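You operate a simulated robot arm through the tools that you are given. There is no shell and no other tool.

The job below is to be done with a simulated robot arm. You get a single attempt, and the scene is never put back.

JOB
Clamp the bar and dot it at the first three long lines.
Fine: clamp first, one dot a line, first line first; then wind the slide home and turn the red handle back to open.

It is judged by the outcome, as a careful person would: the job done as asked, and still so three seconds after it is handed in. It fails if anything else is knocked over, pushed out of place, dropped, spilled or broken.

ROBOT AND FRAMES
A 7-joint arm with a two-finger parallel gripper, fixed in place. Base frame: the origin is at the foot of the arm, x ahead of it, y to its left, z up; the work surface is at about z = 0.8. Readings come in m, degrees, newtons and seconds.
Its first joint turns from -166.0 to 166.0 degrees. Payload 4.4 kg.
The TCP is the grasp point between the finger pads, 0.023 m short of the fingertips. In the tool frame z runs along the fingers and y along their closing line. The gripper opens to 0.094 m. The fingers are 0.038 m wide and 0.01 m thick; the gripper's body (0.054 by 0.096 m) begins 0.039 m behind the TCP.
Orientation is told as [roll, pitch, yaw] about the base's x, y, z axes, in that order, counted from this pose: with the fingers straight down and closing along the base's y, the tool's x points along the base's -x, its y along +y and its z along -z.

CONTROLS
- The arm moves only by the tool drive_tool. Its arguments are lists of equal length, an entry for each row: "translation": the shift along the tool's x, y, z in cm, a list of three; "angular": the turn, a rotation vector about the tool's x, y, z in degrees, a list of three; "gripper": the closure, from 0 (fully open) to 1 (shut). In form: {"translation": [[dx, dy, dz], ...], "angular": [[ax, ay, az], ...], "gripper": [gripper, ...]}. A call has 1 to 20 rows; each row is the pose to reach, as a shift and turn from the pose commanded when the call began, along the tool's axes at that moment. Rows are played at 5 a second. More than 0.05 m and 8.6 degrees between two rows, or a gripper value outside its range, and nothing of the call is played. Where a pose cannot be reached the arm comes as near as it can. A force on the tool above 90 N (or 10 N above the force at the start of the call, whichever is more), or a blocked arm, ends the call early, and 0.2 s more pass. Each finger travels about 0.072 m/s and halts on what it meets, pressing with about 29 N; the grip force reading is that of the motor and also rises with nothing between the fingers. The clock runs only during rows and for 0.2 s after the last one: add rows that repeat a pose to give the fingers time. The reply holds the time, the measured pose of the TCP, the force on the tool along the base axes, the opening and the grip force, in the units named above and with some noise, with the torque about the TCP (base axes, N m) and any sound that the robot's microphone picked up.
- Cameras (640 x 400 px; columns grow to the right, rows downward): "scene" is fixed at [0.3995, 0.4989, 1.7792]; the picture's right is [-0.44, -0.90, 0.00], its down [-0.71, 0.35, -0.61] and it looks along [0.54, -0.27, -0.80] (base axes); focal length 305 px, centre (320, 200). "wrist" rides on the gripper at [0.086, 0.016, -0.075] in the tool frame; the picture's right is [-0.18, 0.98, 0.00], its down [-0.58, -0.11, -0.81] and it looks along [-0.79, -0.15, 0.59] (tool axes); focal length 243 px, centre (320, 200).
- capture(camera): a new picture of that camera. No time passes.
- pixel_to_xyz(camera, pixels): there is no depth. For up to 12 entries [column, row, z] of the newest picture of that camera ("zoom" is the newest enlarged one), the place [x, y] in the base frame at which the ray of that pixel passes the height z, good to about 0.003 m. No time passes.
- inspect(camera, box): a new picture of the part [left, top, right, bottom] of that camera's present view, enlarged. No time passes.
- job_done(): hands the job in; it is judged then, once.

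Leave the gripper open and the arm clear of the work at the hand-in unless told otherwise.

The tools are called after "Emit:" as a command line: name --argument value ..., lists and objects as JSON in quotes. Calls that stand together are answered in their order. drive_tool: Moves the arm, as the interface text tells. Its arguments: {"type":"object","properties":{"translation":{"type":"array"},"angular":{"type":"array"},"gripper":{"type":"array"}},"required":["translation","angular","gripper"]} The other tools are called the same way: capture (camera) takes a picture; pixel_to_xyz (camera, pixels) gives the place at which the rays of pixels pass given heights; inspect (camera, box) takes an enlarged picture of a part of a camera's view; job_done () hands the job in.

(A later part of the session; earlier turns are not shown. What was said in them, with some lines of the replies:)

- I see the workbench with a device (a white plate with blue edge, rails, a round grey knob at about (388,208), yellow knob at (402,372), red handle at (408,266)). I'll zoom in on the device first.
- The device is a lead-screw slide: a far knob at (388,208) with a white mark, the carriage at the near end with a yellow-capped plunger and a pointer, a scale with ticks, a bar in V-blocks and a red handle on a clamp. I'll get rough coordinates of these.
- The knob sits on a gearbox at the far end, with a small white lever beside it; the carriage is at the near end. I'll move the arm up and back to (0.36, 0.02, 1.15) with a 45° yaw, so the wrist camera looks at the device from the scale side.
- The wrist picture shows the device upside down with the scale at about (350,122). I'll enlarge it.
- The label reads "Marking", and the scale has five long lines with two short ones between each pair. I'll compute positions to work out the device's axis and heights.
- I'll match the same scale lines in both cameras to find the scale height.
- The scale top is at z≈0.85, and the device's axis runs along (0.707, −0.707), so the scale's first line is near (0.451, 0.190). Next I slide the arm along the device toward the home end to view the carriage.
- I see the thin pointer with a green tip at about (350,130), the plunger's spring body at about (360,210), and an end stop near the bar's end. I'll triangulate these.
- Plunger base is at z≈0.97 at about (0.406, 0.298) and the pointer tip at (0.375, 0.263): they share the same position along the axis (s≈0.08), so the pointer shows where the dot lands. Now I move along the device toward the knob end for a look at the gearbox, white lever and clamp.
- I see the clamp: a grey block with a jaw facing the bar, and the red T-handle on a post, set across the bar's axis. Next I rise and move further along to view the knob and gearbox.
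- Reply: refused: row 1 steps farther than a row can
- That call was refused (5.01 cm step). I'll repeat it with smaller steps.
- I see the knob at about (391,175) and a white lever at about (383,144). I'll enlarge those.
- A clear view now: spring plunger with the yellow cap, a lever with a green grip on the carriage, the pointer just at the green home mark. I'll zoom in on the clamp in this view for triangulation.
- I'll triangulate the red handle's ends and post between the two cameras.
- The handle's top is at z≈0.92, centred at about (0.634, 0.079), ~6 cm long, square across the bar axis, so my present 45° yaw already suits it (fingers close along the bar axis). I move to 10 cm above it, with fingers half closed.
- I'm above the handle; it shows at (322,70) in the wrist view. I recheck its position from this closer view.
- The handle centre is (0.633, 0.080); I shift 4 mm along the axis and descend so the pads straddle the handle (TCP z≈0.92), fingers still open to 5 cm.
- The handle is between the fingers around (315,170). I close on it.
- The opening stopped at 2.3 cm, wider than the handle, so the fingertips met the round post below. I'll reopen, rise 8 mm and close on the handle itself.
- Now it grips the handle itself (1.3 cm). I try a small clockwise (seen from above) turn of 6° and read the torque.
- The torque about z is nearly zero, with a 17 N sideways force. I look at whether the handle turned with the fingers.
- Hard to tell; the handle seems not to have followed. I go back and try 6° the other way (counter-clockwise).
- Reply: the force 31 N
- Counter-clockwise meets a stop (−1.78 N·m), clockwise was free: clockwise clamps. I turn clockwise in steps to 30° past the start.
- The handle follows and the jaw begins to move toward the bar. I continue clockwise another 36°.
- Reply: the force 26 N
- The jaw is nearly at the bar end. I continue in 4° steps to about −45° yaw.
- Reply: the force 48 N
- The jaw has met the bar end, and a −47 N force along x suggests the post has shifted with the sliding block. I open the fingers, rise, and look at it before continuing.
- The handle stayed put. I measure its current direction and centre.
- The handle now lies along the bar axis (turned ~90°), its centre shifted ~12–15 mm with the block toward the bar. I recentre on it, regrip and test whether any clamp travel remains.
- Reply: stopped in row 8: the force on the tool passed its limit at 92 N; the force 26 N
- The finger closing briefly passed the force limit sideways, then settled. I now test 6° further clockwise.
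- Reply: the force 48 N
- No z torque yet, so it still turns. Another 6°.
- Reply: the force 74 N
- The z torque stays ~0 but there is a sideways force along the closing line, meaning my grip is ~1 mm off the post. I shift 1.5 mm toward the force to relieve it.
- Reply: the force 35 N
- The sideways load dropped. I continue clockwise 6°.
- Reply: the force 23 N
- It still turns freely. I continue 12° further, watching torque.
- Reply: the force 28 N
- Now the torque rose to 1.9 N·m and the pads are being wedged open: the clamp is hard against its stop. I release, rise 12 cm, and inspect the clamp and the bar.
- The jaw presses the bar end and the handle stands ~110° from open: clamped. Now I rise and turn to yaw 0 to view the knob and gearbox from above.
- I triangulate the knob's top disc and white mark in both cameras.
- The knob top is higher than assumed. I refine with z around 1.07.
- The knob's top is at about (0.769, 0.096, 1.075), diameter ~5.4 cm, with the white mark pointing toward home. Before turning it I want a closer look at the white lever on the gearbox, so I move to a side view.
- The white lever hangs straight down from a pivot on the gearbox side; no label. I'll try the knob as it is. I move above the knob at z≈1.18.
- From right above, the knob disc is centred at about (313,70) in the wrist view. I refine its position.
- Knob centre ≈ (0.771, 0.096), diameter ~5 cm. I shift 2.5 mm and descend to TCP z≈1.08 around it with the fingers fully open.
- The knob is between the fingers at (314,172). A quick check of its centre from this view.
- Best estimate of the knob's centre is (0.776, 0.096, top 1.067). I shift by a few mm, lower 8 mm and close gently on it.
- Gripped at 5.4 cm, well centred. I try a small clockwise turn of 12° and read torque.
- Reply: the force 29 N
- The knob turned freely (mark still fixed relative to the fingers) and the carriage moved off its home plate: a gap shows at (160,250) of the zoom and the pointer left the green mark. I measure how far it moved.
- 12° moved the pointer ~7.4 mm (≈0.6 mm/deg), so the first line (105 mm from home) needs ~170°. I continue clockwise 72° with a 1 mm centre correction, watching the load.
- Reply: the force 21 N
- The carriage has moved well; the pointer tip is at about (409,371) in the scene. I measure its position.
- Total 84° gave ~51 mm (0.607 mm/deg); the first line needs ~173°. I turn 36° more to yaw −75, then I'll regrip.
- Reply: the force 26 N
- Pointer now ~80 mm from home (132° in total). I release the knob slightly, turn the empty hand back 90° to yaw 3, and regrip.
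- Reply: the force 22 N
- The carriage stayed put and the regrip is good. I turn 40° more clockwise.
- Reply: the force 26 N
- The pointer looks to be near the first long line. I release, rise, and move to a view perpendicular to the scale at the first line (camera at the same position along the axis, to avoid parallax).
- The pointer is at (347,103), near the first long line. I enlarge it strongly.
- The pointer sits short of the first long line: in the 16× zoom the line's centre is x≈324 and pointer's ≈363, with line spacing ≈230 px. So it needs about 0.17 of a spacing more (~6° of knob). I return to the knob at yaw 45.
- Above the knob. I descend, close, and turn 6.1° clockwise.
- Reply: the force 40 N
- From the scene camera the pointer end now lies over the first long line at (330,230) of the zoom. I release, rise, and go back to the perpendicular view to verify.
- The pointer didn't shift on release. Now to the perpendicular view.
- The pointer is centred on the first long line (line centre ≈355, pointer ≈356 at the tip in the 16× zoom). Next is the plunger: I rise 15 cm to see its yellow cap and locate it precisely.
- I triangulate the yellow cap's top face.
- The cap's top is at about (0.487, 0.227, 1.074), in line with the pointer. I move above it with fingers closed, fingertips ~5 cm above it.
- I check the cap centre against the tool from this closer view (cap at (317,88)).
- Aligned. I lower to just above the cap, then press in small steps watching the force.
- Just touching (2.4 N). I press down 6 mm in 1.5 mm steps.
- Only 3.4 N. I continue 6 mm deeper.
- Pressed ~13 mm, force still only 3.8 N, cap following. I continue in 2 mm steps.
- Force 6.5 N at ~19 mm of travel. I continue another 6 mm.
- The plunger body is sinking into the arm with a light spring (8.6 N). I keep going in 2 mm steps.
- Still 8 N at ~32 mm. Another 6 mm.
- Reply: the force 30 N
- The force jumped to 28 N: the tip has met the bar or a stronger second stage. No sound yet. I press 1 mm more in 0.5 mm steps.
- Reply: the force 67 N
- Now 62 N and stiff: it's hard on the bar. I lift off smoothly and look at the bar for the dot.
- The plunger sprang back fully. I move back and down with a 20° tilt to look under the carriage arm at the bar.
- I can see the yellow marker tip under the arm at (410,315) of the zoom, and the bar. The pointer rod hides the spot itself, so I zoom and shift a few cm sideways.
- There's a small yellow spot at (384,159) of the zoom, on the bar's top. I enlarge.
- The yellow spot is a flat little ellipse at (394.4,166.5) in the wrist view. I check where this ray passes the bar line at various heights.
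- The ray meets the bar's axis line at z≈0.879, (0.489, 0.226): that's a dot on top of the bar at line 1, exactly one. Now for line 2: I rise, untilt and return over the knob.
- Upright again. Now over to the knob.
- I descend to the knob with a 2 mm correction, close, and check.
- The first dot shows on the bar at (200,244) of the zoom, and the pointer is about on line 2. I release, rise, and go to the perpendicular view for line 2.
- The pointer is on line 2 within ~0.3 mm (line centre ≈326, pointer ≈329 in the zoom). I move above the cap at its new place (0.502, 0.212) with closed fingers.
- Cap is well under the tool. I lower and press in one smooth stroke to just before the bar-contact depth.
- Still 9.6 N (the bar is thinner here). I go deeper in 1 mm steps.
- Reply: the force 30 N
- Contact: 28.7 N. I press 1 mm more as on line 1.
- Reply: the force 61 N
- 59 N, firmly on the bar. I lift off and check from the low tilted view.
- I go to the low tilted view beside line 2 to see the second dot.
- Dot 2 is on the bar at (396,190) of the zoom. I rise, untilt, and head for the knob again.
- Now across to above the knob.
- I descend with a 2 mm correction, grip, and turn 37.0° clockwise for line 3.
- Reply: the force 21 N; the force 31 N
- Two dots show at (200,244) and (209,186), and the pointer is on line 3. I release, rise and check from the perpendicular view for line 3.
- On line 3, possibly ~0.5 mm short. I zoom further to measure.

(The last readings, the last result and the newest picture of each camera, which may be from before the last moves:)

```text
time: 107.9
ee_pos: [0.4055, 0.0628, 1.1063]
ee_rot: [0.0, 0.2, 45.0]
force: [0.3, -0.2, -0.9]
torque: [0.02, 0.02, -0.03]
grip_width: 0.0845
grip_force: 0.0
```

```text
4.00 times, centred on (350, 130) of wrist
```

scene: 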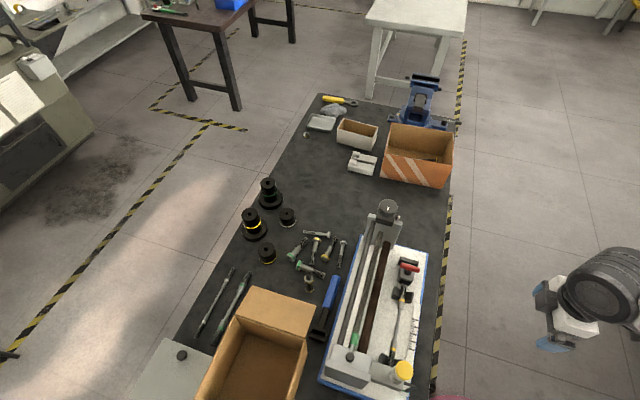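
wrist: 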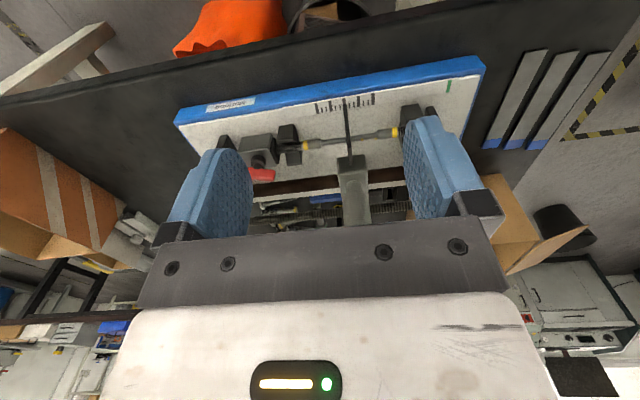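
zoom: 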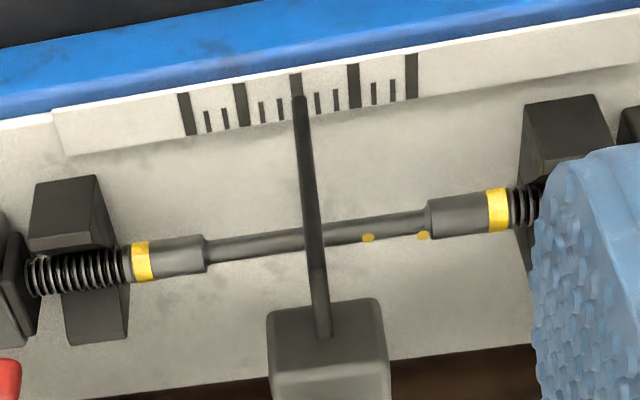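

The pointer is within 0.4 mm of line 3's centre (the line itself is over 4 mm wide), which is fine. I move above the cap at (0.517, 0.197) with closed fingers.

Emit:
drive_tool --translation '[[0, 0, -4.5], [-4.3, 0.4, -4.5], [-8.6, 0.8, -4.5], [-12.9, 1.2, -4.5], [-17.35, 1.64, -4.5], [-17.35, 1.64, -4.5]]' --angular '[[0, 0, 0], [0, 0, 0], [0, 0, 0], [0, 0, 0], [0, 0, 0], [0, 0, 0]]' --gripper '[0.4, 0.7, 1, 1, 1, 1]'

Emit:
inspect --camera "wrist" --box '[240, 0, 400, 160]'

```text
time: 109.3
ee_pos: [0.5165, 0.1989, 1.1523]
ee_rot: [0.3, 0.1, 45.0]
force: [-0.1, 0.4, -0.3]
torque: [0.01, 0.01, -0.02]
grip_width: 0.0
grip_force: 28.8
```

```text
2.50 times, centred on (320, 80) of wrist
```

zoom: 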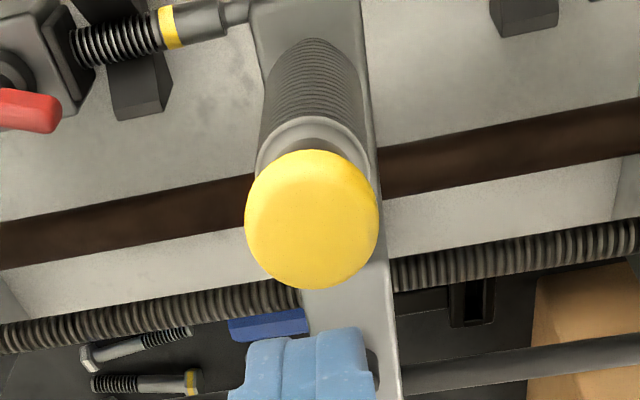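

Cap is under the tool; I shift 2 mm back and press down in a smooth stroke to near contact.

Emit:
drive_tool --translation '[[0.2, 0, 3], [0.2, 0, 5], [0.2, 0, 5.6], [0.2, 0, 6.2], [0.2, 0, 6.8], [0.2, 0, 7.4], [0.2, 0, 8], [0.2, 0, 8.5], [0.2, 0, 8.9], [0.2, 0, 9.1], [0.2, 0, 9.1]]' --angular '[[0, 0, 0], [0, 0, 0], [0, 0, 0], [0, 0, 0], [0, 0, 0], [0, 0, 0], [0, 0, 0], [0, 0, 0], [0, 0, 0], [0, 0, 0], [0, 0, 0]]' --gripper '[1, 1, 1, 1, 1, 1, 1, 1, 1, 1, 1]'

Emit:
drive_tool --translation '[[0, 0, 0.1], [0, 0, 0.2], [0, 0, 0.2]]' --angular '[[0, 0, 0], [0, 0, 0], [0, 0, 0]]' --gripper '[1, 1, 1]'

```text
time: 111.7
ee_pos: [0.5148, 0.1942, 1.0592]
ee_rot: [0.1, 0.0, 44.9]
force: [-1.3, 2.4, 9.3]
torque: [0.07, 0.0, 0.04]
grip_width: 0.0
grip_force: 28.9
```

```text
time: 112.5
ee_pos: [0.5149, 0.1936, 1.059]
ee_rot: [0.1, 0.1, 45.1]
force: [2.2, 5.1, 15.3]
torque: [0.14, -0.11, 0.02]
grip_width: 0.0
grip_force: 29.0
```

Contact beginning (15 N). I press the last 1.5 mm.

Emit:
drive_tool --translation '[[0, 0, 0.05], [0, 0, 0.1], [0, 0, 0.15], [0, 0, 0.15]]' --angular '[[0, 0, 0], [0, 0, 0], [0, 0, 0], [0, 0, 0]]' --gripper '[1, 1, 1, 1]'

```text
time: 113.5
ee_pos: [0.5146, 0.1947, 1.0576]
ee_rot: [0.1, 0.1, 45.0]
force: [-0.2, 1.4, 41.7]
torque: [0.11, -0.14, 0.12]
grip_width: 0.0002
grip_force: 29.1
```

42 N; half a millimetre more, to match the previous presses, then I'll lift.

Emit:
drive_tool --translation '[[0, 0, 0.05], [0, 0, 0.05]]' --angular '[[0, 0, 0], [0, 0, 0]]' --gripper '[1, 1]'

Emit:
drive_tool --translation '[[0, 0, -1], [0, 0, -2], [0, 0, -3], [0, 0, -4], [0, 0, -6.5], [0, 0, -9.3], [0, 0, -9.3]]' --angular '[[0, 0, 0], [0, 0, 0], [0, 0, 0], [0, 0, 0], [0, 0, 0], [0, 0, 0], [0, 0, 0]]' --gripper '[1, 1, 1, 1, 1, 1, 1]'

```text
time: 114.1
ee_pos: [0.515, 0.1947, 1.0581]
ee_rot: [0.0, 0.1, 45.0]
force: [-3.6, -10.3, 59.9]
torque: [-0.08, -0.07, 0.07]
grip_width: 0.0
grip_force: 29.4
```

```text
time: 115.7
ee_pos: [0.515, 0.1955, 1.1498]
ee_rot: [0.2, 0.3, 45.0]
force: [0.1, -0.6, 0.5]
torque: [0.01, 0.02, 0.01]
grip_width: 0.0001
grip_force: 29.0
```

60 N reached and lifted off. Again the low tilted view to confirm the third dot.

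Emit:
drive_tool --translation '[[4.7, -1.5, 0], [9.4, -3, 0], [14.1, -4.6, 0], [18.8, -6.2, 0], [23.3, -7.77, 0], [23.3, -7.77, 4.2], [23.3, -7.77, 8.4], [23.3, -7.77, 12.6], [23.3, -7.77, 16.8], [23.3, -7.77, 16.8]]' --angular '[[0, 0, 0], [0, 0, 0], [0, 0, 0], [0, 0, 0], [0, 0, 0], [0, -5, 0], [0, -10, 0], [0, -15, 0], [0, -20, 0], [0, -20, 0]]' --gripper '[0.8, 0.5, 0.2, 0.1, 0.1, 0.1, 0.1, 0.1, 0.1, 0.1]'

Emit:
inspect --camera "wrist" --box '[340, 130, 420, 200]'

```text
time: 117.9
ee_pos: [0.4038, -0.0253, 0.9803]
ee_rot: [0.1, -19.9, 45.0]
force: [0.3, -0.3, -0.1]
torque: [-0.01, 0.0, -0.02]
grip_width: 0.0842
grip_force: 0.2
```

```text
5.71 times, centred on (380, 165) of wrist
```

zoom: 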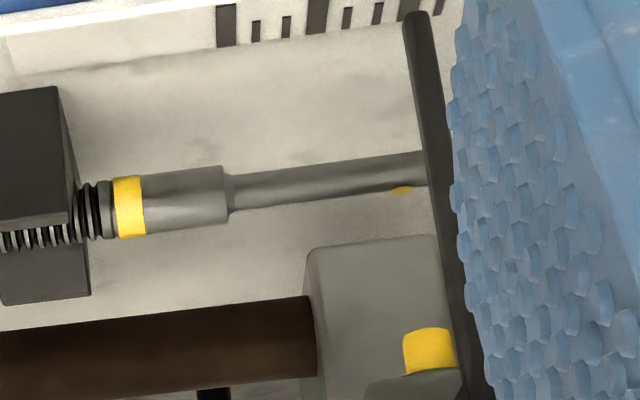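

Third dot is there at (401,190) of the zoom. Now wind home: I rise, untilt, and go to the knob with yaw −80 so I can turn counter-clockwise ~125° per grip (251° in total).

Emit:
drive_tool --translation '[[-1.37, 0, -3.76], [-2.74, 0, -7.52], [-4.1, 0, -11.28], [-5.47, 0, -15.04], [-6.84, 0, -18.8], [-6.84, 0, -18.8]]' --angular '[[0, 4, 0], [0, 8, 0], [0, 12, 0], [0, 16, 0], [0, 20, 0], [0, 20, 0]]' --gripper '[0.1, 0.1, 0.1, 0.1, 0.1, 0.1]'

```text
time: 119.3
ee_pos: [0.4058, -0.0238, 1.1821]
ee_rot: [0.1, 0.2, 45.0]
force: [0.5, 1.0, 0.4]
torque: [0.01, 0.03, 0.0]
grip_width: 0.0846
grip_force: 0.0
```

Emit:
drive_tool --translation '[[-2.165, -1.107, 0], [-4.33, -2.21, 0], [-6.5, -3.32, 0], [-8.66, -4.43, 0], [-10.83, -5.53, 0], [-12.99, -6.64, 0], [-15.16, -7.75, 0], [-17.32, -8.86, 0], [-19.49, -9.96, 0], [-21.65, -11.07, 0], [-23.8, -12.18, 0], [-25.98, -13.28, 0], [-28.1, -14.39, 0], [-30.3, -15.5, 1], [-32.5, -16.6, 2], [-34.64, -17.71, 3.5], [-34.64, -17.71, 3.5]]' --angular '[[0, 0, 7.8], [0, 0, 15.6], [0, 0, 23.4], [0, 0, 31.25], [0, 0, 39.1], [0, 0, 46.9], [0, 0, 54.7], [0, 0, 62.5], [0, 0, 70.3], [0, 0, 78.1], [0, 0, 85.9], [0, 0, 93.75], [0, 0, 101.6], [0, 0, 109.4], [0, 0, 117.2], [0, 0, 125], [0, 0, 125]]' --gripper '[0.1, 0.1, 0.1, 0.1, 0.1, 0.1, 0.1, 0.1, 0.1, 0.1, 0.1, 0.1, 0.1, 0.1, 0.1, 0.1, 0.1]'

Emit:
capture --camera "wrist"

```text
time: 122.9
ee_pos: [0.7765, 0.0937, 1.1459]
ee_rot: [-0.2, 0.0, -80.0]
force: [-0.9, 0.0, -0.1]
torque: [0.0, 0.0, -0.02]
grip_width: 0.0846
grip_force: 0.1
```

```text
taken
```

wrist: 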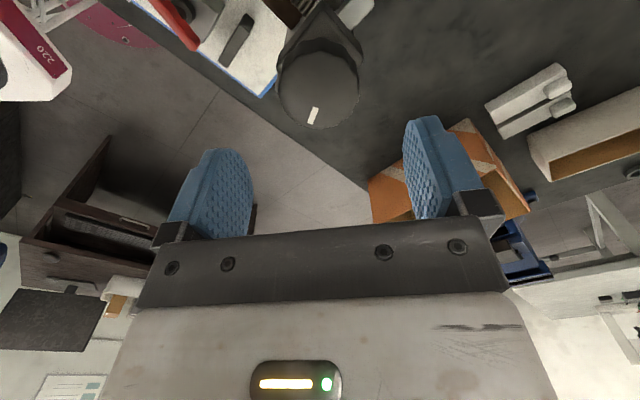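

I descend and grip the knob at yaw −80.

Emit:
drive_tool --translation '[[0.1, -0.05, 4], [0.1, -0.05, 7.5], [0.1, -0.05, 7.5], [0.1, -0.05, 7.5], [0.1, -0.05, 7.5], [0.1, -0.05, 7.5]]' --angular '[[0, 0, 0], [0, 0, 0], [0, 0, 0], [0, 0, 0], [0, 0, 0], [0, 0, 0]]' --gripper '[0.1, 0.1, 0.3, 0.6, 1, 1]'

Emit:
drive_tool --translation '[[0, 0, 0], [0, 0, 0], [0, 0, 0], [0, 0, 0], [0, 0, 0], [0, 0, 0], [0, 0, 0], [0, 0, 0], [0, 0, 0], [0, 0, 0], [0, 0, 0]]' --angular '[[0, 0, -6], [0, 0, -12], [0, 0, -18], [0, 0, -24], [0, 0, -30], [0, 0, -36], [0, 0, -42], [0, 0, -48], [0, 0, -54], [0, 0, -60], [0, 0, -60]]' --gripper '[1, 1, 1, 1, 1, 1, 1, 1, 1, 1, 1]'

Emit:
inspect --camera "scene" --box '[340, 290, 440, 400]'

```text
time: 124.3
ee_pos: [0.7752, 0.0948, 1.0698]
ee_rot: [-0.2, 0.0, -80.0]
force: [15.6, 1.8, -6.8]
torque: [0.07, -0.43, 0.03]
grip_width: 0.0534
grip_force: 44.9
```

```text
time: 126.7
ee_pos: [0.7737, 0.0948, 1.0686]
ee_rot: [-0.1, 0.1, -20.1]
force: [14.9, 4.2, 14.5]
torque: [0.13, -0.36, 0.01]
grip_width: 0.0531
grip_force: 44.9
```

```text
3.64 times, centred on (390, 345) of scene
```

zoom: 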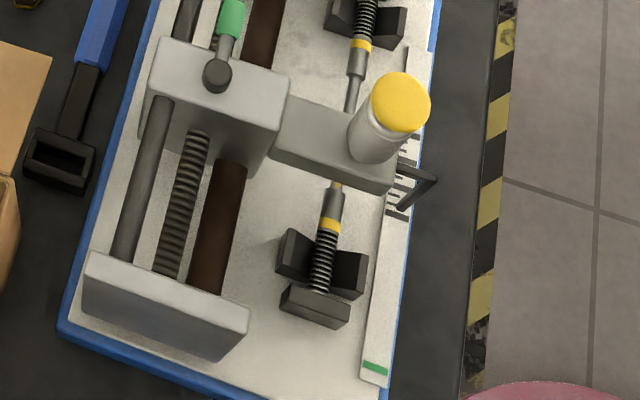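

The carriage is returning. I continue counter-clockwise another 66°.

Emit:
drive_tool --translation '[[0, 0, 0], [0, 0, 0], [0, 0, 0], [0, 0, 0], [0, 0, 0], [0, 0, 0], [0, 0, 0], [0, 0, 0], [0, 0, 0], [0, 0, 0], [0, 0, 0], [0, 0, 0]]' --angular '[[0, 0, -6], [0, 0, -12], [0, 0, -18], [0, 0, -24], [0, 0, -30], [0, 0, -36], [0, 0, -42], [0, 0, -48], [0, 0, -54], [0, 0, -60], [0, 0, -66], [0, 0, -66]]' --gripper '[1, 1, 1, 1, 1, 1, 1, 1, 1, 1, 1, 1]'

Emit:
inspect --camera "wrist" --box '[220, 80, 420, 230]'

Emit:
inspect --camera "scene" --box '[340, 290, 440, 400]'

```text
time: 129.3
ee_pos: [0.7746, 0.0938, 1.0706]
ee_rot: [0.1, 0.1, 45.9]
force: [33.0, -45.4, 7.8]
torque: [-0.49, -1.06, -0.1]
grip_width: 0.0531
grip_force: 45.0
```

```text
2.67 times, centred on (320, 155) of wrist
```

zoom: 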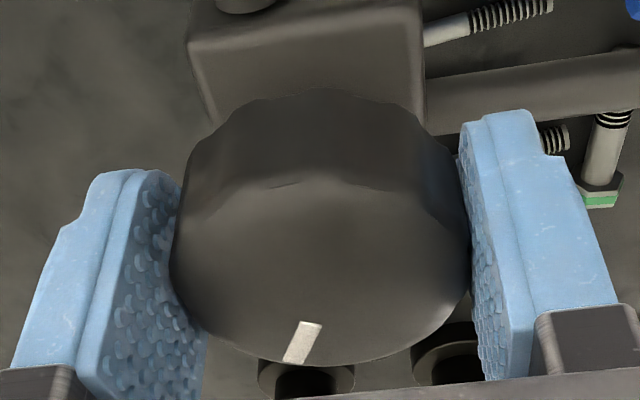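

```text
3.64 times, centred on (390, 345) of scene
```

zoom: 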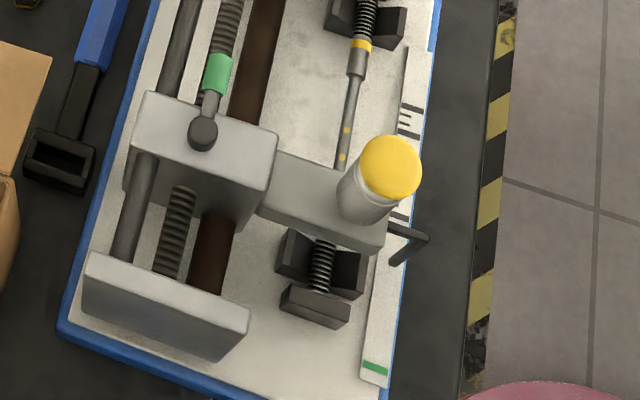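

126° done; 125° to go. I release, turn the open hand back to yaw −80 and regrip.

Emit:
drive_tool --translation '[[0, 0, 0], [0, 0, 0], [0, 0, 0], [0, 0, 0], [0, 0, 0], [0, 0, 0], [0, 0, 0], [0, 0, 0], [0, 0, 0], [0, 0, 0], [0, 0, 0], [0, 0, 0], [0, 0, 0], [0, 0, 0], [0, 0, 0], [0, 0, 0], [0, 0, 0], [0, 0, 0], [0, 0, 0]]' --angular '[[0, 0, 0], [0, 0, 0], [0, 0, 7.9], [0, 0, 15.75], [0, 0, 23.6], [0, 0, 31.5], [0, 0, 39.4], [0, 0, 47.25], [0, 0, 55.1], [0, 0, 63], [0, 0, 70.9], [0, 0, 78.75], [0, 0, 86.6], [0, 0, 94.5], [0, 0, 102.4], [0, 0, 110.25], [0, 0, 118.1], [0, 0, 126], [0, 0, 126]]' --gripper '[0.2, 0.2, 0.2, 0.2, 0.2, 0.2, 0.2, 0.2, 0.2, 0.2, 0.2, 0.2, 0.2, 0.2, 0.2, 0.2, 0.2, 0.2, 0.2]'

Emit:
drive_tool --translation '[[0, 0, 0], [0, 0, 0], [0, 0, 0], [0, 0, 0]]' --angular '[[0, 0, 0], [0, 0, 0], [0, 0, 0], [0, 0, 0]]' --gripper '[0.5, 1, 1, 1]'

Emit:
inspect --camera "scene" --box '[340, 290, 440, 400]'

```text
time: 133.3
ee_pos: [0.7725, 0.0948, 1.0696]
ee_rot: [-0.2, 0.0, -80.1]
force: [0.1, -0.6, 0.1]
torque: [0.03, 0.05, -0.03]
grip_width: 0.0752
grip_force: 0.1
```

```text
time: 134.5
ee_pos: [0.776, 0.0943, 1.07]
ee_rot: [0.1, -0.1, -80.1]
force: [31.3, 6.7, -11.1]
torque: [0.05, -0.61, 0.02]
grip_width: 0.0529
grip_force: 45.3
stopped in row 4: the force on the tool passed its limit at 92 N (the readings are from after the stop); the commanded pose is now the measured one
```

```text
3.64 times, centred on (390, 345) of scene
```

zoom: 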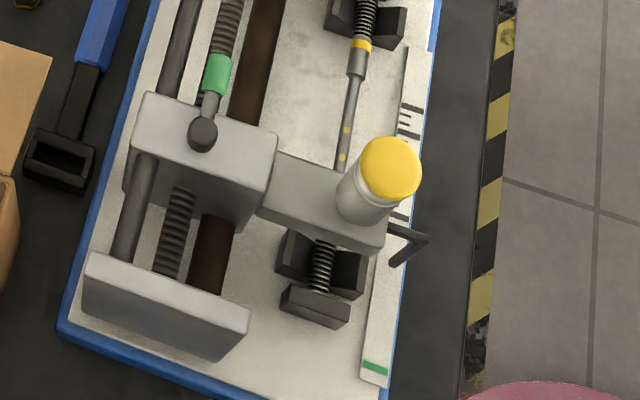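

Regripped (slightly off-centre; I follow the force by 0.6 mm). I turn counter-clockwise 66°.

Emit:
drive_tool --translation '[[0, 0.06, 0], [0, 0.06, 0], [0, 0.06, 0], [0, 0.06, 0], [0, 0.06, 0], [0, 0.06, 0], [0, 0.06, 0], [0, 0.06, 0], [0, 0.06, 0], [0, 0.06, 0], [0, 0.06, 0], [0, 0.06, 0]]' --angular '[[0, 0, -6], [0, 0, -12], [0, 0, -18], [0, 0, -24], [0, 0, -30], [0, 0, -36], [0, 0, -42], [0, 0, -48], [0, 0, -54], [0, 0, -60], [0, 0, -66], [0, 0, -66]]' --gripper '[1, 1, 1, 1, 1, 1, 1, 1, 1, 1, 1, 1]'

Emit:
inspect --camera "wrist" --box '[220, 80, 420, 230]'

Emit:
inspect --camera "scene" --box '[340, 290, 440, 400]'

```text
time: 137.1
ee_pos: [0.7745, 0.0957, 1.0717]
ee_rot: [0.0, -0.1, -14.0]
force: [20.8, -5.8, -10.2]
torque: [-0.11, -0.4, 0.03]
grip_width: 0.053
grip_force: 44.9
```

```text
2.67 times, centred on (320, 155) of wrist
```

zoom: 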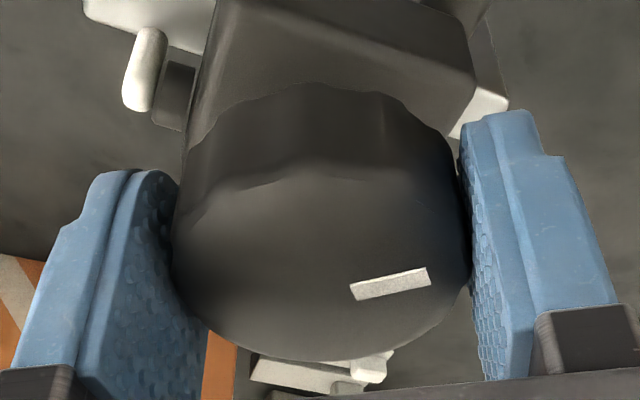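

```text
3.64 times, centred on (390, 345) of scene
```

zoom: 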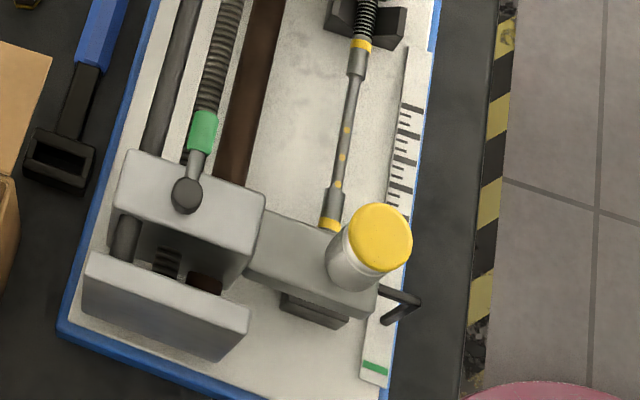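

All three dots are in view on the bar. ~59° to go: I turn 50° more, then slowly.

Emit:
drive_tool --translation '[[0, 0, 0], [0, 0, 0], [0, 0, 0], [0, 0, 0], [0, 0, 0], [0, 0, 0], [0, 0, 0], [0, 0, 0], [0, 0, 0], [0, 0, 0]]' --angular '[[0, 0, -6], [0, 0, -12], [0, 0, -18], [0, 0, -24], [0, 0, -30], [0, 0, -36], [0, 0, -42], [0, 0, -46], [0, 0, -50], [0, 0, -50]]' --gripper '[1, 1, 1, 1, 1, 1, 1, 1, 1, 1]'

Emit:
inspect --camera "scene" --box '[360, 340, 440, 400]'

```text
time: 139.3
ee_pos: [0.7746, 0.0944, 1.0706]
ee_rot: [0.0, 0.0, 36.1]
force: [-10.0, -12.1, -10.7]
torque: [-0.07, -0.02, -0.22]
grip_width: 0.0531
grip_force: 45.0
```

```text
6.67 times, centred on (400, 370) of scene
```

zoom: 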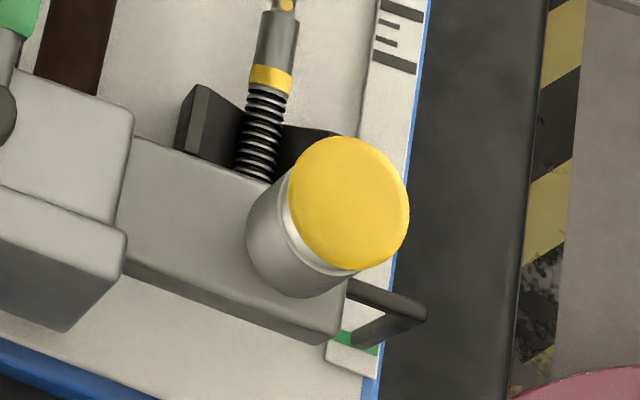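

The pointer is at the green mark's edge and torque begins to rise (−0.22). I turn on gently, 2° at a time.

Emit:
drive_tool --translation '[[0, 0, 0], [0, 0, 0], [0, 0, 0]]' --angular '[[0, 0, -1], [0, 0, -2], [0, 0, -2]]' --gripper '[1, 1, 1]'

Emit:
inspect --camera "scene" --box '[360, 340, 440, 400]'

Emit:
inspect --camera "wrist" --box '[220, 80, 420, 230]'

```text
time: 140.1
ee_pos: [0.7743, 0.0953, 1.0708]
ee_rot: [-0.1, 0.0, 38.0]
force: [3.2, -7.5, -4.4]
torque: [0.04, -0.17, -0.91]
grip_width: 0.0529
grip_force: 44.5
```

```text
6.67 times, centred on (400, 370) of scene
```

zoom: 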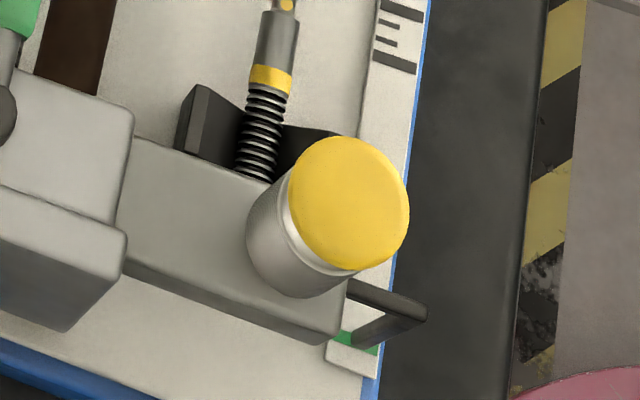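

```text
2.67 times, centred on (320, 155) of wrist
```

zoom: 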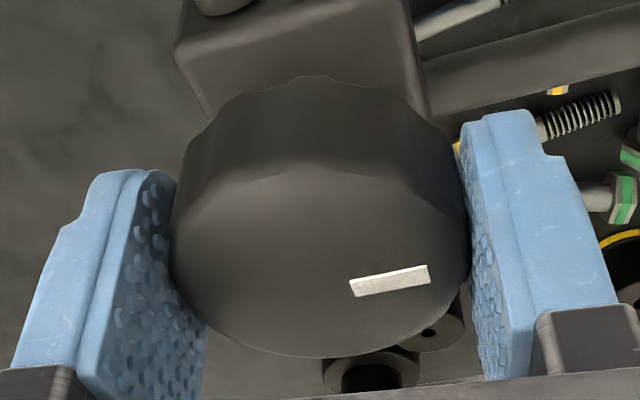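

Torque −0.91 N·m: the carriage is against its home stop again, as at the start. I release the knob, rise, and move toward a view of the home mark and the clamp.

Emit:
drive_tool --translation '[[0, 0, 0], [0, 0, 0], [0, 0, 0], [0, 0, -4], [0, 0, -8], [0, 0, -8]]' --angular '[[0, 0, 1], [0, 0, 1], [0, 0, 1], [0, 0, 1], [0, 0, 1], [0, 0, 1]]' --gripper '[1, 0.4, 0.2, 0.1, 0.1, 0.1]'

Emit:
inspect --camera "scene" --box '[340, 310, 440, 400]'

```text
time: 141.5
ee_pos: [0.7755, 0.0945, 1.1507]
ee_rot: [0.0, 0.0, 37.0]
force: [0.6, 0.1, 0.2]
torque: [0.0, 0.02, 0.01]
grip_width: 0.0847
grip_force: 0.0
```

```text
4.44 times, centred on (390, 355) of scene
```

zoom: 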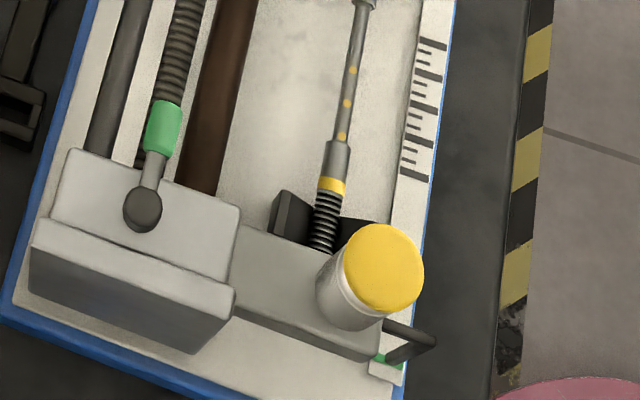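

The carriage sits flush against the home plate. I check the pointer against the green mark more closely.

Emit:
inspect --camera "scene" --box '[390, 375, 420, 400]'

Emit:
inspect --camera "scene" --box '[340, 340, 400, 400]'

Emit:
inspect --camera "scene" --box '[390, 245, 430, 310]'

```text
16.00 times, centred on (405, 388) of scene
```

zoom: 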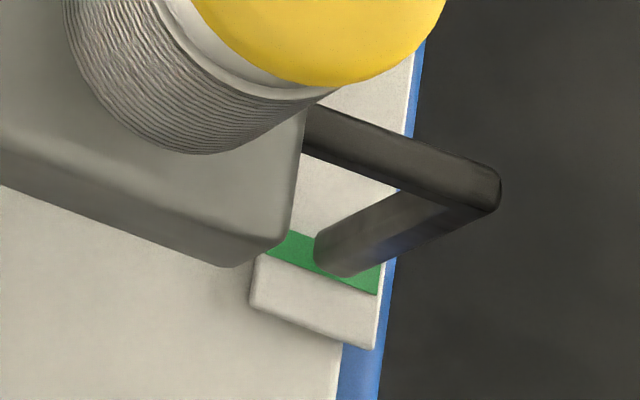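

```text
6.67 times, centred on (370, 370) of scene
```

zoom: 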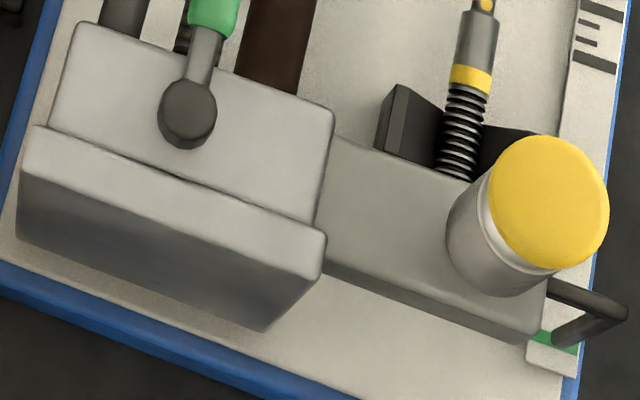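

```text
6.15 times, centred on (410, 278) of scene
```

zoom: 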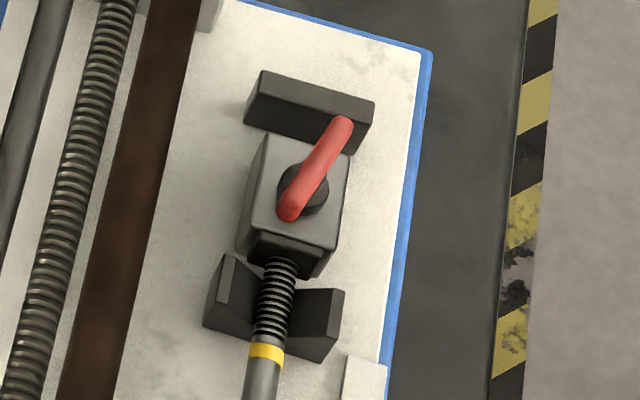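

Pointer on the green mark, carriage flush: slide is home. Now the red handle: I compute its current ends from the scene view at z=0.92.

Emit:
pixel_to_xyz --camera "scene" --pixels '[[413.4, 266, 0.92], [405.3, 279.5, 0.92], [409.3, 273, 0.92], [407.6, 276, 0.895]]'

```text
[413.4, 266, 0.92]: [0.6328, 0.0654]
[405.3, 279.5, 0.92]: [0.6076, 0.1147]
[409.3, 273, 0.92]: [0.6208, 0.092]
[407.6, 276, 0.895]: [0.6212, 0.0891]
```

Handle centre now ≈ (0.621, 0.090), pointing at −63°. I move above it with yaw −64.

Emit:
drive_tool --translation '[[1.26, 0.89, 0], [2.52, 1.79, 0], [3.78, 2.68, 0], [5.04, 3.58, 0], [6.3, 4.47, 0], [7.55, 5.36, 0], [8.81, 6.26, 0], [10.07, 7.15, 0], [11.33, 8.05, 0], [12.59, 8.94, 2], [12.59, 8.94, 5], [12.59, 8.94, 8.5], [12.59, 8.94, 12], [12.59, 8.94, 12]]' --angular '[[0, 0, 7.77], [0, 0, 15.5], [0, 0, 23.3], [0, 0, 31.1], [0, 0, 38.8], [0, 0, 46.6], [0, 0, 54.4], [0, 0, 62.2], [0, 0, 69.9], [0, 0, 77.7], [0, 0, 85.5], [0, 0, 93.2], [0, 0, 101], [0, 0, 101]]' --gripper '[0.1, 0.2, 0.3, 0.4, 0.5, 0.5, 0.5, 0.5, 0.5, 0.5, 0.5, 0.5, 0.5, 0.5]'

Emit:
capture --camera "wrist"

Emit:
inspect --camera "wrist" --box '[240, 0, 400, 120]'

```text
time: 144.5
ee_pos: [0.6197, 0.0892, 1.0316]
ee_rot: [0.0, 0.1, -64.1]
force: [-0.3, 0.2, 0.8]
torque: [0.02, 0.01, -0.01]
grip_width: 0.0472
grip_force: 0.1
```

```text
taken
```

wrist: 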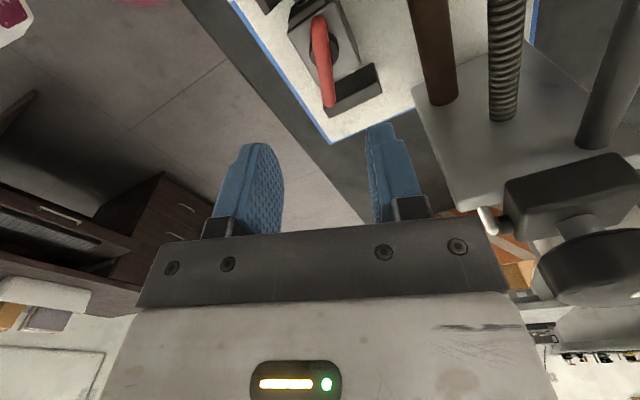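

```text
3.33 times, centred on (320, 60) of wrist
```

zoom: 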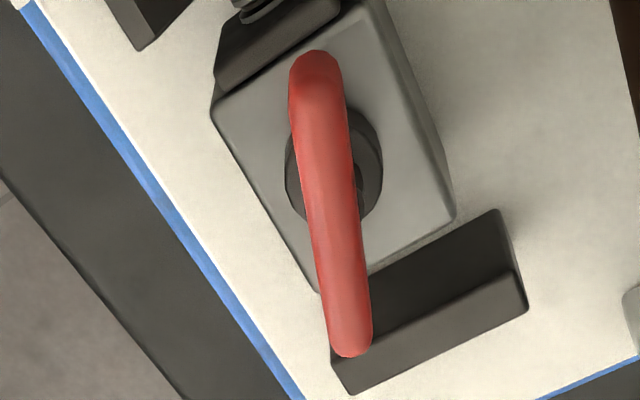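

The handle is aligned with the fingers; I compute its ends.

Emit:
pixel_to_xyz --camera "wrist" --pixels '[[318.8, 18, 0.92], [329.3, 103, 0.92], [324, 60, 0.92]]'

```text
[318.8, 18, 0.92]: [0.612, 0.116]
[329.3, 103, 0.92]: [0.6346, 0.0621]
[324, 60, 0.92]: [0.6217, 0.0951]
```

I descend to TCP z≈0.931 with a 1.5 mm shift and close on the handle.

Emit:
drive_tool --translation '[[0, 0.15, 3.5], [0, 0.15, 7], [0, 0.15, 10], [0, 0.15, 10], [0, 0.15, 10], [0, 0.15, 10], [0, 0.15, 10]]' --angular '[[0, 0, 0], [0, 0, 0], [0, 0, 0], [0, 0, 0], [0, 0, 0], [0, 0, 0], [0, 0, 0]]' --gripper '[0.5, 0.5, 0.5, 0.7, 0.85, 1, 1]'

Emit:
inspect --camera "wrist" --box '[200, 0, 480, 240]'

```text
time: 146.1
ee_pos: [0.6225, 0.0902, 0.9333]
ee_rot: [0.0, -0.1, -64.0]
force: [64.7, 37.0, -23.7]
torque: [0.66, -1.21, 0.05]
grip_width: 0.0136
grip_force: 44.6
```

```text
1.67 times, centred on (340, 120) of wrist
```

zoom: 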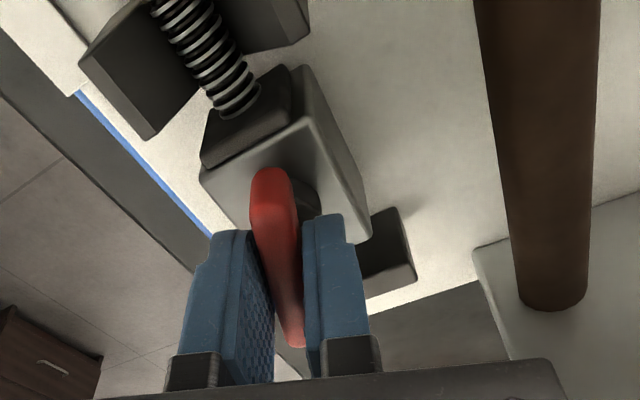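

A 74 N sideways load shows I'm ~1.4 mm off along the closing line; I follow it and start turning counter-clockwise 10°.

Emit:
drive_tool --translation '[[0, 0.07, 0], [0, 0.13, 0], [0, 0.13, 0], [0, 0.13, 0], [0, 0.13, 0]]' --angular '[[0, 0, 0], [0, 0, 0], [0, 0, -5], [0, 0, -10], [0, 0, -10]]' --gripper '[1, 1, 1, 1, 1]'

```text
time: 147.3
ee_pos: [0.6226, 0.0913, 0.9326]
ee_rot: [0.0, -0.1, -54.0]
force: [32.3, -0.7, 24.9]
torque: [-0.11, -0.72, 0.02]
grip_width: 0.0137
grip_force: 45.1
```

Turning. I continue 30° counter-clockwise, tracking the post as it moves back along the axis.

Emit:
drive_tool --translation '[[-0.05, 0.03, 0], [-0.12, 0.04, 0], [-0.21, 0.06, 0], [-0.32, 0.07, 0], [-0.43, 0.09, 0], [-0.43, 0.09, 0]]' --angular '[[0, 0, -6], [0, 0, -12], [0, 0, -18], [0, 0, -24], [0, 0, -30], [0, 0, -30]]' --gripper '[1, 1, 1, 1, 1, 1]'

Emit:
inspect --camera "wrist" --box '[200, 0, 480, 240]'

```text
time: 148.7
ee_pos: [0.6248, 0.0894, 0.9299]
ee_rot: [0.1, 0.0, -24.0]
force: [8.8, 15.2, 26.5]
torque: [0.37, -0.15, -0.04]
grip_width: 0.0137
grip_force: 44.7
```

```text
1.67 times, centred on (340, 120) of wrist
```

zoom: 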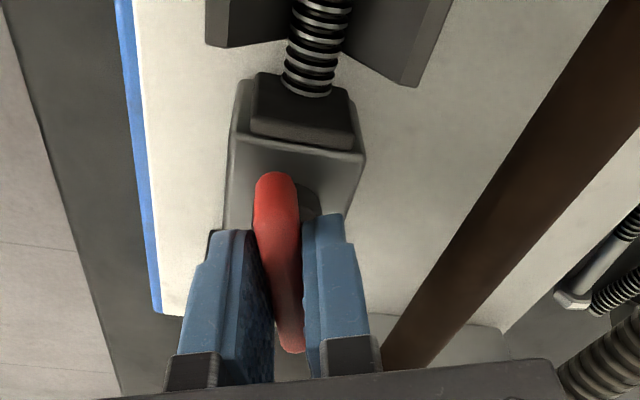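

The handle follows and the jaw is backing off. Another 24° with tracking.

Emit:
drive_tool --translation '[[-0.12, -0.02, 0], [-0.24, -0.07, 0], [-0.365, -0.12, 0], [-0.487, -0.17, 0], [-0.487, -0.17, 0]]' --angular '[[0, 0, -6], [0, 0, -12], [0, 0, -18], [0, 0, -24], [0, 0, -24]]' --gripper '[1, 1, 1, 1, 1]'

Emit:
inspect --camera "wrist" --box '[200, 0, 480, 240]'

```text
time: 149.9
ee_pos: [0.6292, 0.0851, 0.9316]
ee_rot: [-0.2, 0.0, 0.0]
force: [-9.1, 0.5, 16.5]
torque: [0.07, 0.08, 0.0]
grip_width: 0.0135
grip_force: 44.5
```

```text
1.67 times, centred on (340, 120) of wrist
```

zoom: 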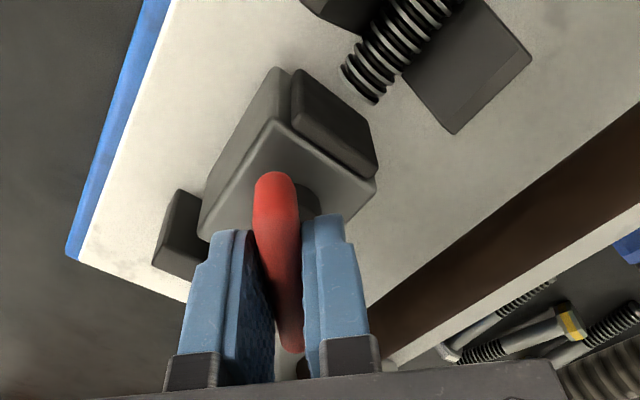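

Forces are low, tracking is good. I continue 30° more with the same tracking.

Emit:
drive_tool --translation '[[-0.088, -0.088, 0], [-0.168, -0.168, 0], [-0.239, -0.239, 0], [-0.298, -0.298, 0], [-0.345, -0.345, 0], [-0.345, -0.345, 0]]' --angular '[[0, 0, -6], [0, 0, -12], [0, 0, -18], [0, 0, -24], [0, 0, -30], [0, 0, -30]]' --gripper '[1, 1, 1, 1, 1, 1]'

```text
time: 151.3
ee_pos: [0.6327, 0.0808, 0.9298]
ee_rot: [0.1, 0.1, 30.0]
force: [-18.1, -14.6, -4.6]
torque: [-0.01, 0.07, 0.0]
grip_width: 0.0131
grip_force: 45.6
```

Now the last 15° to the open stop, then I read the torque.

Emit:
drive_tool --translation '[[0, -0.03, 0], [-0.01, -0.05, 0], [-0.018, -0.068, 0], [-0.018, -0.068, 0]]' --angular '[[0, 0, -5], [0, 0, -10], [0, 0, -15], [0, 0, -15]]' --gripper '[1, 1, 1, 1]'

Emit:
inspect --camera "wrist" --box '[200, 30, 440, 240]'

```text
time: 152.3
ee_pos: [0.6338, 0.0816, 0.9305]
ee_rot: [0.0, 0.1, 45.0]
force: [-20.0, -24.5, -1.6]
torque: [-0.41, 0.58, 0.01]
grip_width: 0.0134
grip_force: 44.5
```

```text
1.90 times, centred on (320, 135) of wrist
```

zoom: 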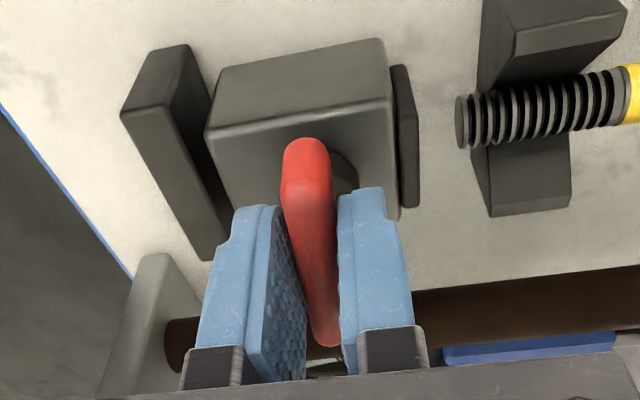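

Handle is at its starting orientation. I turn 3° more to seat it at the open stop.

Emit:
drive_tool --translation '[[0, 0, 0], [0, 0, 0], [0, 0, 0]]' --angular '[[0, 0, -2], [0, 0, -3.5], [0, 0, -3.5]]' --gripper '[1, 1, 1]'

```text
time: 153.1
ee_pos: [0.6339, 0.0815, 0.9303]
ee_rot: [-0.1, -0.1, 48.5]
force: [-13.1, -19.4, -7.5]
torque: [-0.24, 0.28, 0.0]
grip_width: 0.0133
grip_force: 44.9
```

No stop torque yet; 3° more.

Emit:
drive_tool --translation '[[0, 0, 0], [0, 0, 0], [0, 0, 0]]' --angular '[[0, 0, -2], [0, 0, -3], [0, 0, -3]]' --gripper '[1, 1, 1]'

```text
time: 153.9
ee_pos: [0.6341, 0.0821, 0.9307]
ee_rot: [0.0, 0.0, 51.5]
force: [5.8, 1.2, -18.0]
torque: [0.47, -0.54, -1.8]
grip_width: 0.0148
grip_force: 44.8
```

−1.8 N·m: firmly at the open stop, as at the start. I release, rise, and check.

Emit:
drive_tool --translation '[[0, 0, 0], [0, 0, 0], [0, 0, 0], [0, 0, -3], [0, 0, -7], [0, 0, -11], [0, 0, -11]]' --angular '[[0, 0, 0], [0, 0, 0], [0, 0, 0], [0, 0, 0], [0, 0, 0], [0, 0, 0], [0, 0, 0]]' --gripper '[0.7, 0.5, 0.4, 0.4, 0.3, 0, 0]'

Emit:
inspect --camera "wrist" --box '[200, 0, 480, 200]'

Emit:
inspect --camera "scene" --box '[340, 240, 440, 400]'

```text
time: 155.5
ee_pos: [0.6341, 0.081, 1.0402]
ee_rot: [0.1, 0.0, 51.4]
force: [0.3, -0.3, 0.7]
torque: [0.01, -0.01, 0.03]
grip_width: 0.094
grip_force: 0.1
```

```text
2.00 times, centred on (340, 100) of wrist
```

zoom: 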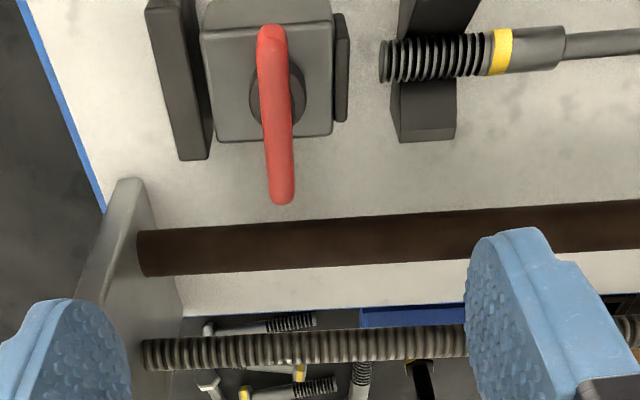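

```text
2.50 times, centred on (390, 320) of scene
```

zoom: 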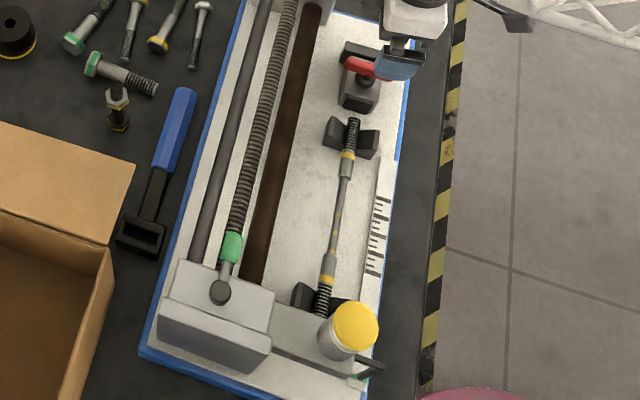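

The clamp is open, the bar lies in its V-blocks with the dots, slide home. I move the arm up and clear, then do a final check.

Emit:
drive_tool --translation '[[0, 0, -4.5], [0, 0, -9], [2, 0, -13], [5, 0, -16], [8.5, 0, -19], [12, 0, -22], [16, 0, -24], [20, 0, -26], [20, 0, -26]]' --angular '[[0, 0, 0], [0, 0, 0], [0, 0, 0], [0, 0, 0], [0, 0, 0], [0, 0, 0], [0, 0, 0], [0, 0, 0], [0, 0, 0]]' --gripper '[0, 0, 0, 0, 0, 0, 0, 0, 0]'

Emit:
capture --camera "scene"

Emit:
inspect --camera "scene" --box '[370, 240, 440, 400]'

Emit:
inspect --camera "scene" --box '[385, 305, 430, 355]'

```text
time: 157.5
ee_pos: [0.5071, -0.075, 1.3011]
ee_rot: [0.0, 0.0, 51.4]
force: [-0.2, 0.0, 0.1]
torque: [0.02, 0.01, 0.01]
grip_width: 0.0938
grip_force: 0.0
```

```text
taken
```

scene: 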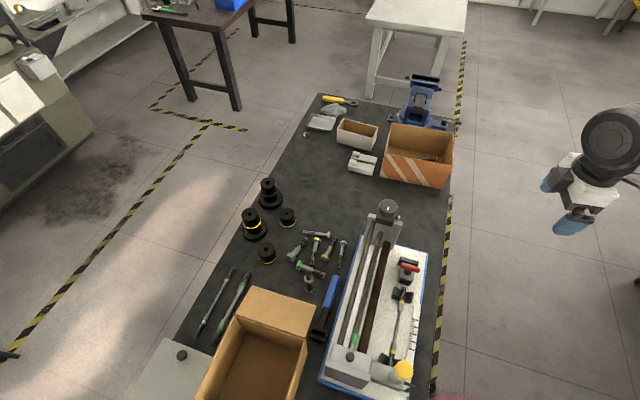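

```text
2.50 times, centred on (405, 320) of scene
```

zoom: 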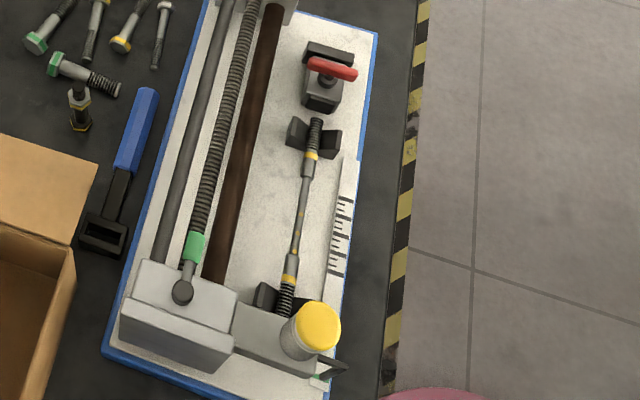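

```text
8.00 times, centred on (408, 330) of scene
```

zoom: 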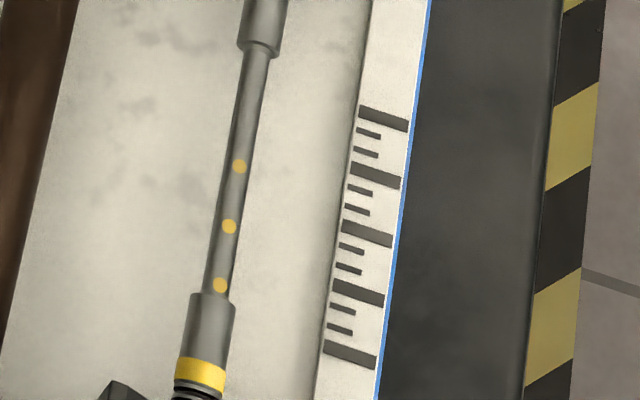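

All three dots sit evenly on the bar, next to the first three long lines. The slide is home with the pointer on green, the red handle is at its open stop, nothing else has moved, and the arm is clear with the gripper open. I hand in the job.

Emit:
job_done

```text
The job is handed in.
```

The bar was clamped and dotted once at each of the first three long lines, starting with the first. After that I wound the slide home and turned the red handle back to open.

- **Dots:** I set the pointer on each line before pressing. It was within about 0.1 mm of centre on lines 1 and 2, and about 0.4 mm short on line 3. The scene camera shows three evenly spaced dots on the bar.
- **Slide:** the carriage is against its home stop and the pointer is on the green mark.
- **Clamp:** the red handle is back at its open stop. Clamping pushed the bar a few millimetres along its axis, and it is still lying in the V-blocks.
- **Rest of the bench:** in the last picture nothing else looks moved. The arm is clear and the gripper is open.
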